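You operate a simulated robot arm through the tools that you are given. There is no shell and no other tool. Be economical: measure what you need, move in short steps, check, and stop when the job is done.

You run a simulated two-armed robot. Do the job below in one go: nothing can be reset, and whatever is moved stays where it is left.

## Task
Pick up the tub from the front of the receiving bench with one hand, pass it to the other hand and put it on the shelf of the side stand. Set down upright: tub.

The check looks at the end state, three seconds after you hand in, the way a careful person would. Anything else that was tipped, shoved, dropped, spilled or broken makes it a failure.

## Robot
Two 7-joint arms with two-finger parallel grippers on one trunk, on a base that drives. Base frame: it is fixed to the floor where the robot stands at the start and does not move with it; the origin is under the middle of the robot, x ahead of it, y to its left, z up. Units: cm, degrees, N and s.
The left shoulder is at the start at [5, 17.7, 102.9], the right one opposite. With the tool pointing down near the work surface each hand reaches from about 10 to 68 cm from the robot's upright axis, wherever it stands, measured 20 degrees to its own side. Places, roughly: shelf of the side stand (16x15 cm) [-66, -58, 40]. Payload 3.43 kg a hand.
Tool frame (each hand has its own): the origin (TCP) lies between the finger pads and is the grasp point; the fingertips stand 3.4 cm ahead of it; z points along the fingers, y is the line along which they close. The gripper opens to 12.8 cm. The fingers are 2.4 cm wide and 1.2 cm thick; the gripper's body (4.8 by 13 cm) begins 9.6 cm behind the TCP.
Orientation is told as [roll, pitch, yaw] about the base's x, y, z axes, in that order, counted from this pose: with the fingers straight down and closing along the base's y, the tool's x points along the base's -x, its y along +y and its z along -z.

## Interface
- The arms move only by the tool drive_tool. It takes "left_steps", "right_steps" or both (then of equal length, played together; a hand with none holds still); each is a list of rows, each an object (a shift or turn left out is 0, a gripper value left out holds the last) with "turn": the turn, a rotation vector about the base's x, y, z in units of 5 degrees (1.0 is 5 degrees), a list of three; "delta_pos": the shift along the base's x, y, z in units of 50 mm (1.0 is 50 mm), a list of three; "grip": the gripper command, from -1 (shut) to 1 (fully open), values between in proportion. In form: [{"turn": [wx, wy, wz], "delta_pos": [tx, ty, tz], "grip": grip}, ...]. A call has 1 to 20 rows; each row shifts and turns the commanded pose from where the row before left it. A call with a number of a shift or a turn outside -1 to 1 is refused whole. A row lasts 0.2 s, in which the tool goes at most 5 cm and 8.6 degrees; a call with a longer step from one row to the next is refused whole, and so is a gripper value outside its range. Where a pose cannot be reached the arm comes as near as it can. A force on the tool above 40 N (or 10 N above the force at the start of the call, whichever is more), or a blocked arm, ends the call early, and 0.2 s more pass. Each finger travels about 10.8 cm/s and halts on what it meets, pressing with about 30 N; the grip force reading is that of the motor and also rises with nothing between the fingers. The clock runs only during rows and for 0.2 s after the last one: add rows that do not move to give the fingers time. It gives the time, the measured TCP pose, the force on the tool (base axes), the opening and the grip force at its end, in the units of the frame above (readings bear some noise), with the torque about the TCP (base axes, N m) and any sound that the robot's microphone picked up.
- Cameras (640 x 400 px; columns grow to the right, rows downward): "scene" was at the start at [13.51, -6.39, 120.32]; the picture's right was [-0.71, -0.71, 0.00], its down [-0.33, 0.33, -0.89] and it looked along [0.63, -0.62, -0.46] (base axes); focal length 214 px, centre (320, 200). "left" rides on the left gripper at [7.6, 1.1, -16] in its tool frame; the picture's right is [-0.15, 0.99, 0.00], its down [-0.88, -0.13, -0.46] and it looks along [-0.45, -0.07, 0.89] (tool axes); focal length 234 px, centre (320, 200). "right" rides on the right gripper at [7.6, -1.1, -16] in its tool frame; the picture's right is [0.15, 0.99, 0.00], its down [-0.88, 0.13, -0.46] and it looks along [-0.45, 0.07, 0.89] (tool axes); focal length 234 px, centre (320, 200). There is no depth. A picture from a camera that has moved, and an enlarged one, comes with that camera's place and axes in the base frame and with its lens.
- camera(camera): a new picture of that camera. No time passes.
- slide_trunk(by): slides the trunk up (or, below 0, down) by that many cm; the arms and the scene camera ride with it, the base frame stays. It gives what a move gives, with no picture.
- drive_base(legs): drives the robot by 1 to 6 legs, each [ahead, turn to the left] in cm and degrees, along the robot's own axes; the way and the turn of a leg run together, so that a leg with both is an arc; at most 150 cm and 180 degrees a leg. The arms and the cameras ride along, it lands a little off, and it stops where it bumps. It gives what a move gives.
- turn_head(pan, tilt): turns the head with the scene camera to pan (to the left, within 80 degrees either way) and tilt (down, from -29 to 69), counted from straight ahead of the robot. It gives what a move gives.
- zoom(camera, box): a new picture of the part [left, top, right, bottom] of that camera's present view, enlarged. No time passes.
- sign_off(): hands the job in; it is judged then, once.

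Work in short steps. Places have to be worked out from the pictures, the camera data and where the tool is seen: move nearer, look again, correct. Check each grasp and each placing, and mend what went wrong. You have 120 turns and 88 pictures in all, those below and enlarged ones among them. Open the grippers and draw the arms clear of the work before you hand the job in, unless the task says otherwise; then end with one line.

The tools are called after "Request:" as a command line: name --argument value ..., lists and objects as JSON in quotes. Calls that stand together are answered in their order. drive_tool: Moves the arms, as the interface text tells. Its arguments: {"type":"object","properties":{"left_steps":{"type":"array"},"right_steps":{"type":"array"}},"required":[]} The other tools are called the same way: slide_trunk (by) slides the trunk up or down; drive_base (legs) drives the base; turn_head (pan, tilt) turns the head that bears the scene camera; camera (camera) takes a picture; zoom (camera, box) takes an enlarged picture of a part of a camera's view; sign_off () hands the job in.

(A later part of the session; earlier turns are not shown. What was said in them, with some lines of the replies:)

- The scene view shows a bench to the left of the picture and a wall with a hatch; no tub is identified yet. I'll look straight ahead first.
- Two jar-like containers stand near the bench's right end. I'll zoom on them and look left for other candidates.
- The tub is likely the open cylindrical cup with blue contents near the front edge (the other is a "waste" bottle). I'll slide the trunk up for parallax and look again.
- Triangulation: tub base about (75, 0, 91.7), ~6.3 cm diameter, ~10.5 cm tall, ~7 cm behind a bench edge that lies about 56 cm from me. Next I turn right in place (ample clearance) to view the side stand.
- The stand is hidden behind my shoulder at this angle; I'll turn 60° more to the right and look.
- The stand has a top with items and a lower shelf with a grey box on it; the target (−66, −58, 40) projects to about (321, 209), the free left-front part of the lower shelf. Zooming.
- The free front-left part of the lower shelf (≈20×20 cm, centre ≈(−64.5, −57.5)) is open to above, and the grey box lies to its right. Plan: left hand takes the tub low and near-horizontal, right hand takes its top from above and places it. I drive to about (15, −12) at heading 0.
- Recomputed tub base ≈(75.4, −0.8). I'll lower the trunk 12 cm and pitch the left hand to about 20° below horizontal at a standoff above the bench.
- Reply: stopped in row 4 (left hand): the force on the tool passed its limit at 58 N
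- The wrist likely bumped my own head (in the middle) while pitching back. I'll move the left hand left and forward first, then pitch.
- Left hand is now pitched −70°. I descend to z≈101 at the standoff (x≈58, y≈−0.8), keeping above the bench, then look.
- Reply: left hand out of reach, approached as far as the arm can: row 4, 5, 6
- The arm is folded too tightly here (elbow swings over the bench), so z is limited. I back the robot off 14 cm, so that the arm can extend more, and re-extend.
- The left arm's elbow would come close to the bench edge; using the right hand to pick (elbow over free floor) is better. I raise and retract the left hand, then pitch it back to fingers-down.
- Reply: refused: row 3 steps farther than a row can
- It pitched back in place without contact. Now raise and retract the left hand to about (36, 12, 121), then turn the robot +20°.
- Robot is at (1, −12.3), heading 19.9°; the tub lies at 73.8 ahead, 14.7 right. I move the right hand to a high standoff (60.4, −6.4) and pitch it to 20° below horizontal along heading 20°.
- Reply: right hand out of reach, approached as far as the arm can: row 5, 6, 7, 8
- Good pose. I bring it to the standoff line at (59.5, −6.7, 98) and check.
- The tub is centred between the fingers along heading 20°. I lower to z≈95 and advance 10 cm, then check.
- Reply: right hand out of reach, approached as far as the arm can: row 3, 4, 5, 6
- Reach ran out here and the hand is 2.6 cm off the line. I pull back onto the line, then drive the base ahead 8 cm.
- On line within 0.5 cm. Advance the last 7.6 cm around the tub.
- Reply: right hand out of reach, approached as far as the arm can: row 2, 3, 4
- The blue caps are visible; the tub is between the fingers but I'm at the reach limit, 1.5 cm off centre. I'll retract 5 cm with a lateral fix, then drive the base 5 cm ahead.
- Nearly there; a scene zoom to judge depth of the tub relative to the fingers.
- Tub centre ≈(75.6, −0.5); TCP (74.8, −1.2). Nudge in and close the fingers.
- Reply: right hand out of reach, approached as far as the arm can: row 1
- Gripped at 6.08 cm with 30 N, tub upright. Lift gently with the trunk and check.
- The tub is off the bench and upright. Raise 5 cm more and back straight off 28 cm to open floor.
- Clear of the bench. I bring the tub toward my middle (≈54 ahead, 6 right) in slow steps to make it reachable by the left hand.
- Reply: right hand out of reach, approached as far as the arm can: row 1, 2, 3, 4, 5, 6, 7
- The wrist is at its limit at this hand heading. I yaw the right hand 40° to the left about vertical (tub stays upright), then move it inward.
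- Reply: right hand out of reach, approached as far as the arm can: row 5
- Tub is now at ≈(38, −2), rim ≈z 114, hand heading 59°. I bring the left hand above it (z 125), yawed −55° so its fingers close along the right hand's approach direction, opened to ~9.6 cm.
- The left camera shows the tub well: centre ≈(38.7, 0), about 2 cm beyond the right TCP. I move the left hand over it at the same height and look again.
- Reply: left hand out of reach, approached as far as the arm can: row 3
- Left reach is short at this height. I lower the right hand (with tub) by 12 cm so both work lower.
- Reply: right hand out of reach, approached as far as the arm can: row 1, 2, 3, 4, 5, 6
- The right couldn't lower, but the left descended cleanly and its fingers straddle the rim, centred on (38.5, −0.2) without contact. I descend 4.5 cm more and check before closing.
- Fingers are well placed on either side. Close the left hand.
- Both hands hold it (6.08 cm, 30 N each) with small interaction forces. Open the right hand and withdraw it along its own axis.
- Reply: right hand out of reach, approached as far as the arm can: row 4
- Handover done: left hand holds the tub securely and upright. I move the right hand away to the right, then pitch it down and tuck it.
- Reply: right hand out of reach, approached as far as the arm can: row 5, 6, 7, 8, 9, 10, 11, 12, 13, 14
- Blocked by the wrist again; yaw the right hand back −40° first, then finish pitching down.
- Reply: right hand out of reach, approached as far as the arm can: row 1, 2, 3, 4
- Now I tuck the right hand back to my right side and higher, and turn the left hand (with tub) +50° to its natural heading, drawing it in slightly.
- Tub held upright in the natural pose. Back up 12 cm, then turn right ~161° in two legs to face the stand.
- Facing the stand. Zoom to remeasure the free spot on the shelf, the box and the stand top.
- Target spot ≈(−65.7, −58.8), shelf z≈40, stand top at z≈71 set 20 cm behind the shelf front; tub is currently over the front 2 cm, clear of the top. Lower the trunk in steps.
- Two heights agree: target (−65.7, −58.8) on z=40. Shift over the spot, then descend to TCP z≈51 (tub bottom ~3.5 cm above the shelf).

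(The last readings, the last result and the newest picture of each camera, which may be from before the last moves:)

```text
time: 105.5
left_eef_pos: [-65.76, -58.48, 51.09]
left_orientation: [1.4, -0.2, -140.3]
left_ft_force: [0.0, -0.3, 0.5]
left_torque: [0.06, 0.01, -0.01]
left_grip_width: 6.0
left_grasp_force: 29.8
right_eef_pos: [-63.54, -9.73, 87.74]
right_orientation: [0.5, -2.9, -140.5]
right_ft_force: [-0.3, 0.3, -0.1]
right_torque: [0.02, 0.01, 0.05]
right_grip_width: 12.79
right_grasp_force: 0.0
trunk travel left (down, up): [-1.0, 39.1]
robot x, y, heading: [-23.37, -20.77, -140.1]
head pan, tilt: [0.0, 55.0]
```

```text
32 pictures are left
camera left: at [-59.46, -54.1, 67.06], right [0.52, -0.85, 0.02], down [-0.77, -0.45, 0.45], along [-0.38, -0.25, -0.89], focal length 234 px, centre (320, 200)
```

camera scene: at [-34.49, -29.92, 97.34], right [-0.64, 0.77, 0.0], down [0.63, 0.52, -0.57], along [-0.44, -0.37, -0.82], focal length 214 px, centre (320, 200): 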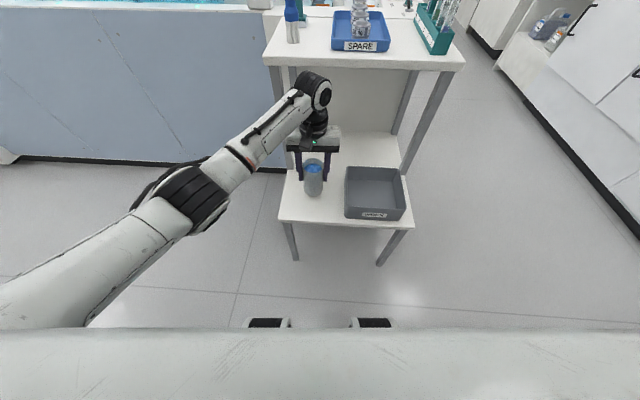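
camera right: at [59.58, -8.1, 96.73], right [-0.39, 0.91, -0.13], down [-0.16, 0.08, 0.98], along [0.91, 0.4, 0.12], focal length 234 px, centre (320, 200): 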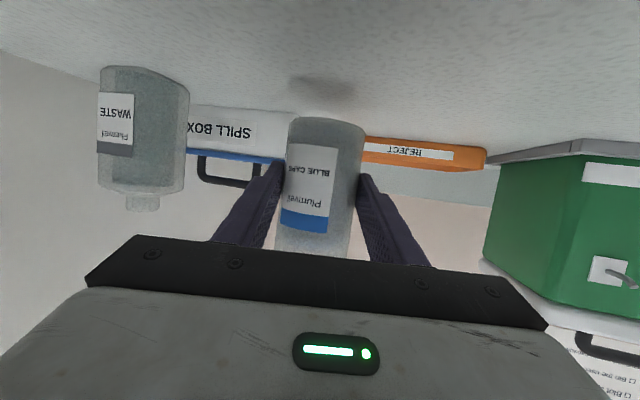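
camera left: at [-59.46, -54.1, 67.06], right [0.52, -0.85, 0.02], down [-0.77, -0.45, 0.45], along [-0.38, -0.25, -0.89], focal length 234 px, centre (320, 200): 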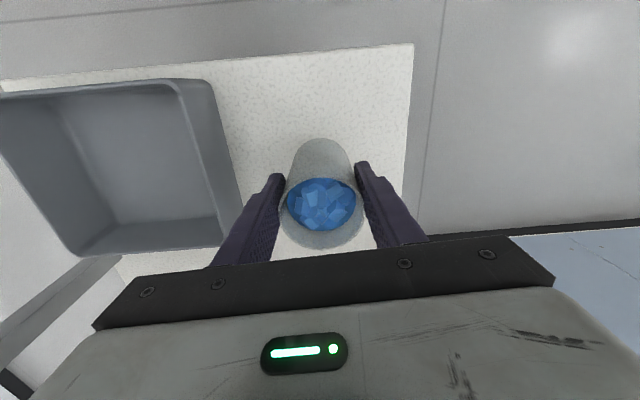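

Position is good: tub midway between box and shelf edge. Descend slowly the last ~3.3 cm.

Request:
drive_tool --left_steps '[{"delta_pos": [0, 0, -0.2]}, {"delta_pos": [0, 0, -0.2]}, {"delta_pos": [0, 0, -0.14]}, {"delta_pos": [0, 0, -0.06]}, {}]'

Request:
zoom --camera "scene" --box '[260, 130, 420, 240]'

```text
time: 106.7
left_eef_pos: [-66.0, -58.6, 48.46]
left_orientation: [1.2, -0.6, -140.3]
left_ft_force: [-2.5, -1.2, 22.9]
left_torque: [0.34, 0.8, 0.06]
left_grip_width: 5.99
left_grasp_force: 30.1
right_eef_pos: [-63.61, -9.67, 87.77]
right_orientation: [0.6, -3.1, -140.4]
right_ft_force: [-0.3, 0.4, 0.3]
right_torque: [0.01, 0.0, 0.03]
right_grip_width: 12.82
right_grasp_force: 0.1
trunk travel left (down, up): [-1.0, 39.1]
robot x, y, heading: [-23.6, -21.0, -140.2]
head pan, tilt: [0.0, 55.0]
```

```text
3.64 times, centred on (340, 185) of scene
camera zoom: at [-34.38, -29.82, 97.39], right [-0.64, 0.77, 0.0], down [0.63, 0.52, -0.58], along [-0.44, -0.37, -0.82], focal length 780 px, centre (247, 254)
```

zoom: 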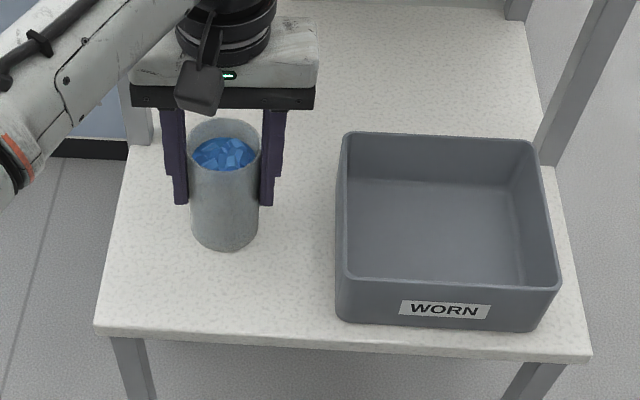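

Contact with 23 N: it's resting on the shelf. Ease up slightly to relieve the press, check, then open.

Request:
drive_tool --left_steps '[{"delta_pos": [0, 0, 0.06]}, {}]'

```text
time: 107.3
left_eef_pos: [-65.56, -58.64, 48.41]
left_orientation: [1.4, -0.1, -140.2]
left_ft_force: [-6.2, 1.5, 11.9]
left_torque: [0.22, 0.86, 0.04]
left_grip_width: 5.97
left_grasp_force: 30.3
right_eef_pos: [-63.54, -9.78, 87.74]
right_orientation: [0.7, -3.1, -140.4]
right_ft_force: [0.1, -0.3, 0.2]
right_torque: [0.0, -0.01, 0.01]
right_grip_width: 12.8
right_grasp_force: 0.1
trunk travel left (down, up): [-1.0, 39.1]
robot x, y, heading: [-23.69, -21.06, -140.2]
head pan, tilt: [0.0, 55.0]
```

Request:
drive_tool --left_steps '[{"delta_pos": [0, 0, 0.03]}, {"grip": 0.0}, {"grip": 0.2}, {"grip": 0.45}, {}, {}]'

Request:
zoom --camera "scene" --box '[260, 130, 420, 240]'

Request:
camera --camera "left"

```text
time: 108.7
left_eef_pos: [-65.78, -58.68, 48.54]
left_orientation: [1.4, -0.1, -140.2]
left_ft_force: [0.2, 0.3, -1.3]
left_torque: [-0.01, -0.02, -0.01]
left_grip_width: 9.28
left_grasp_force: 0.1
right_eef_pos: [-63.41, -9.83, 87.75]
right_orientation: [0.5, -2.9, -140.5]
right_ft_force: [0.0, 0.6, 0.0]
right_torque: [-0.03, 0.0, -0.04]
right_grip_width: 12.79
right_grasp_force: 0.0
trunk travel left (down, up): [-1.0, 39.1]
robot x, y, heading: [-23.79, -20.59, -140.2]
head pan, tilt: [0.0, 55.0]
```

```text
3.64 times, centred on (340, 185) of scene
camera zoom: at [-34.48, -29.92, 97.35], right [-0.64, 0.77, 0.0], down [0.63, 0.52, -0.57], along [-0.44, -0.37, -0.82], focal length 780 px, centre (247, 254)
```

zoom: 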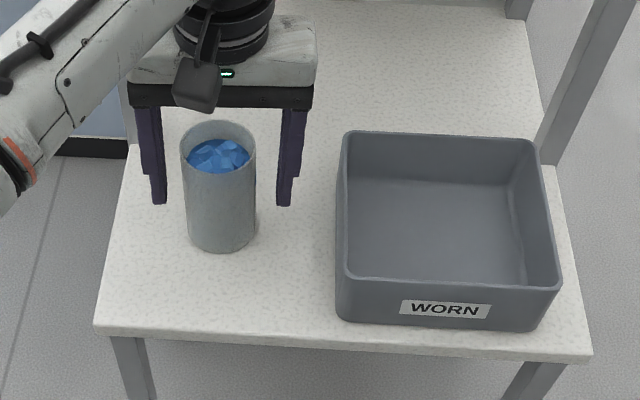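

```text
29 pictures are left
camera left: at [-59.4, -54.17, 64.54], right [0.52, -0.85, 0.03], down [-0.77, -0.45, 0.45], along [-0.38, -0.25, -0.89], focal length 234 px, centre (320, 200)
```

left: 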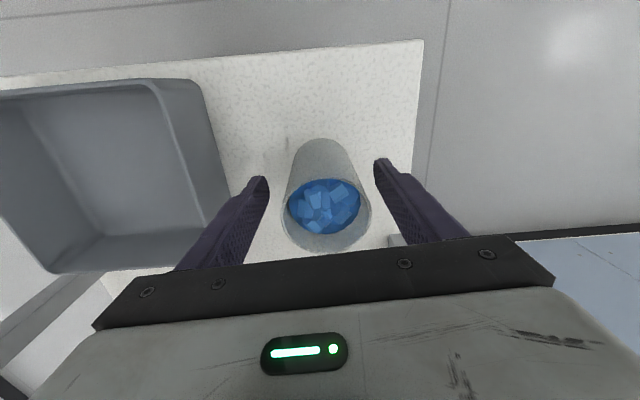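

The tub stands upright on its own with clearance on both sides. Raise straight up, then draw back along the entry path.

Request:
drive_tool --left_steps '[{"delta_pos": [0, 0, 0.3]}, {"delta_pos": [0, 0, 0.5]}, {"delta_pos": [0, 0, 0.7]}, {"delta_pos": [0, 0, 0.8]}, {"delta_pos": [0, 0, 0.8]}, {"delta_pos": [0, 0, 0.8]}, {"delta_pos": [0, 0, 0.8]}, {"delta_pos": [0.5, 0.5, 0.4]}, {"delta_pos": [0.6, 0.5, 0]}, {"delta_pos": [0.6, 0.5, 0]}, {}]'

Request:
camera --camera "scene"

```text
time: 111.1
left_eef_pos: [-57.11, -51.13, 73.97]
left_orientation: [1.5, 0.0, -140.1]
left_ft_force: [0.2, -0.7, 0.3]
left_torque: [0.02, 0.0, -0.01]
left_grip_width: 9.28
left_grasp_force: 0.1
right_eef_pos: [-63.64, -9.77, 87.65]
right_orientation: [0.6, -3.0, -140.5]
right_ft_force: [0.0, 0.4, 0.0]
right_torque: [-0.01, 0.02, 0.0]
right_grip_width: 12.83
right_grasp_force: 0.1
trunk travel left (down, up): [-1.0, 39.1]
robot x, y, heading: [-23.54, -20.67, -140.2]
head pan, tilt: [0.0, 55.0]
```

```text
28 pictures are left
camera scene: at [-34.48, -29.92, 97.35], right [-0.64, 0.77, 0.0], down [0.63, 0.52, -0.57], along [-0.44, -0.37, -0.82], focal length 214 px, centre (320, 200)
```

scene: 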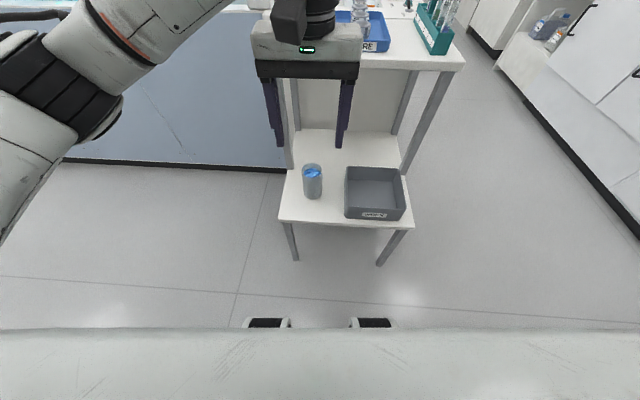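

The tub stands upright on the shelf and nothing else has moved. Open the left gripper fully and back the robot off 12 cm so the arms are clear.

Request:
drive_tool --left_steps '[{"grip": 1}, {}]'

Request:
drive_base --legs '[[-12, 0]]'

Request:
zoom --camera "scene" --box '[240, 0, 480, 260]'

```text
time: 111.7
left_eef_pos: [-57.23, -51.13, 73.98]
left_orientation: [1.4, -0.1, -140.1]
left_ft_force: [-0.9, 0.0, 0.0]
left_torque: [0.01, 0.02, 0.01]
left_grip_width: 12.79
left_grasp_force: 0.1
right_eef_pos: [-63.64, -9.79, 87.73]
right_orientation: [0.5, -2.9, -140.4]
right_ft_force: [0.6, 0.3, 0.1]
right_torque: [-0.01, -0.01, -0.01]
right_grip_width: 12.8
right_grasp_force: 0.0
trunk travel left (down, up): [-1.0, 39.1]
robot x, y, heading: [-23.66, -20.79, -140.1]
head pan, tilt: [0.0, 55.0]
```

```text
time: 112.9
left_eef_pos: [-48.07, -43.45, 74.07]
left_orientation: [1.4, 0.1, -140.3]
left_ft_force: [-0.4, 0.4, -0.1]
left_torque: [-0.02, -0.01, -0.03]
left_grip_width: 12.81
left_grasp_force: 0.1
right_eef_pos: [-54.35, -2.05, 87.74]
right_orientation: [0.6, -2.9, -140.4]
right_ft_force: [0.4, 0.0, 1.0]
right_torque: [0.02, 0.02, -0.02]
right_grip_width: 12.81
right_grasp_force: 0.0
trunk travel left (down, up): [-1.0, 39.1]
robot x, y, heading: [-14.4, -13.38, -140.4]
head pan, tilt: [0.0, 55.0]
```

```text
1.54 times, centred on (360, 130) of scene
camera zoom: at [-25.29, -22.26, 97.35], right [-0.64, 0.77, 0.0], down [0.63, 0.52, -0.57], along [-0.44, -0.37, -0.82], focal length 330 px, centre (258, 308)
```

zoom: 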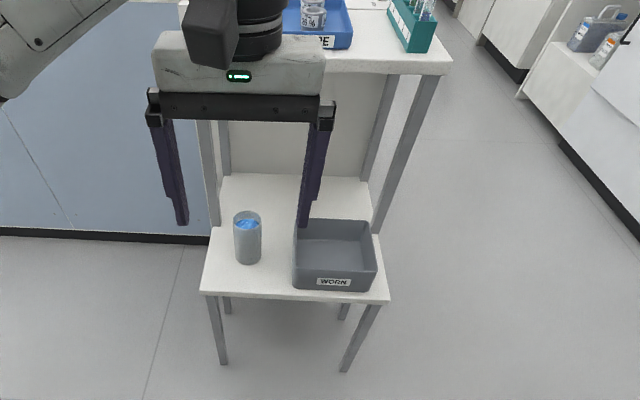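

The tub is upright on the shelf, both grippers are open and clear, so I hand in.

Request:
sign_off

```text
The job is handed in.
```

The tub was picked up with the right hand, passed to the left, and set upright on the side stand's shelf; both grippers are open and clear, and I saw nothing else moved.
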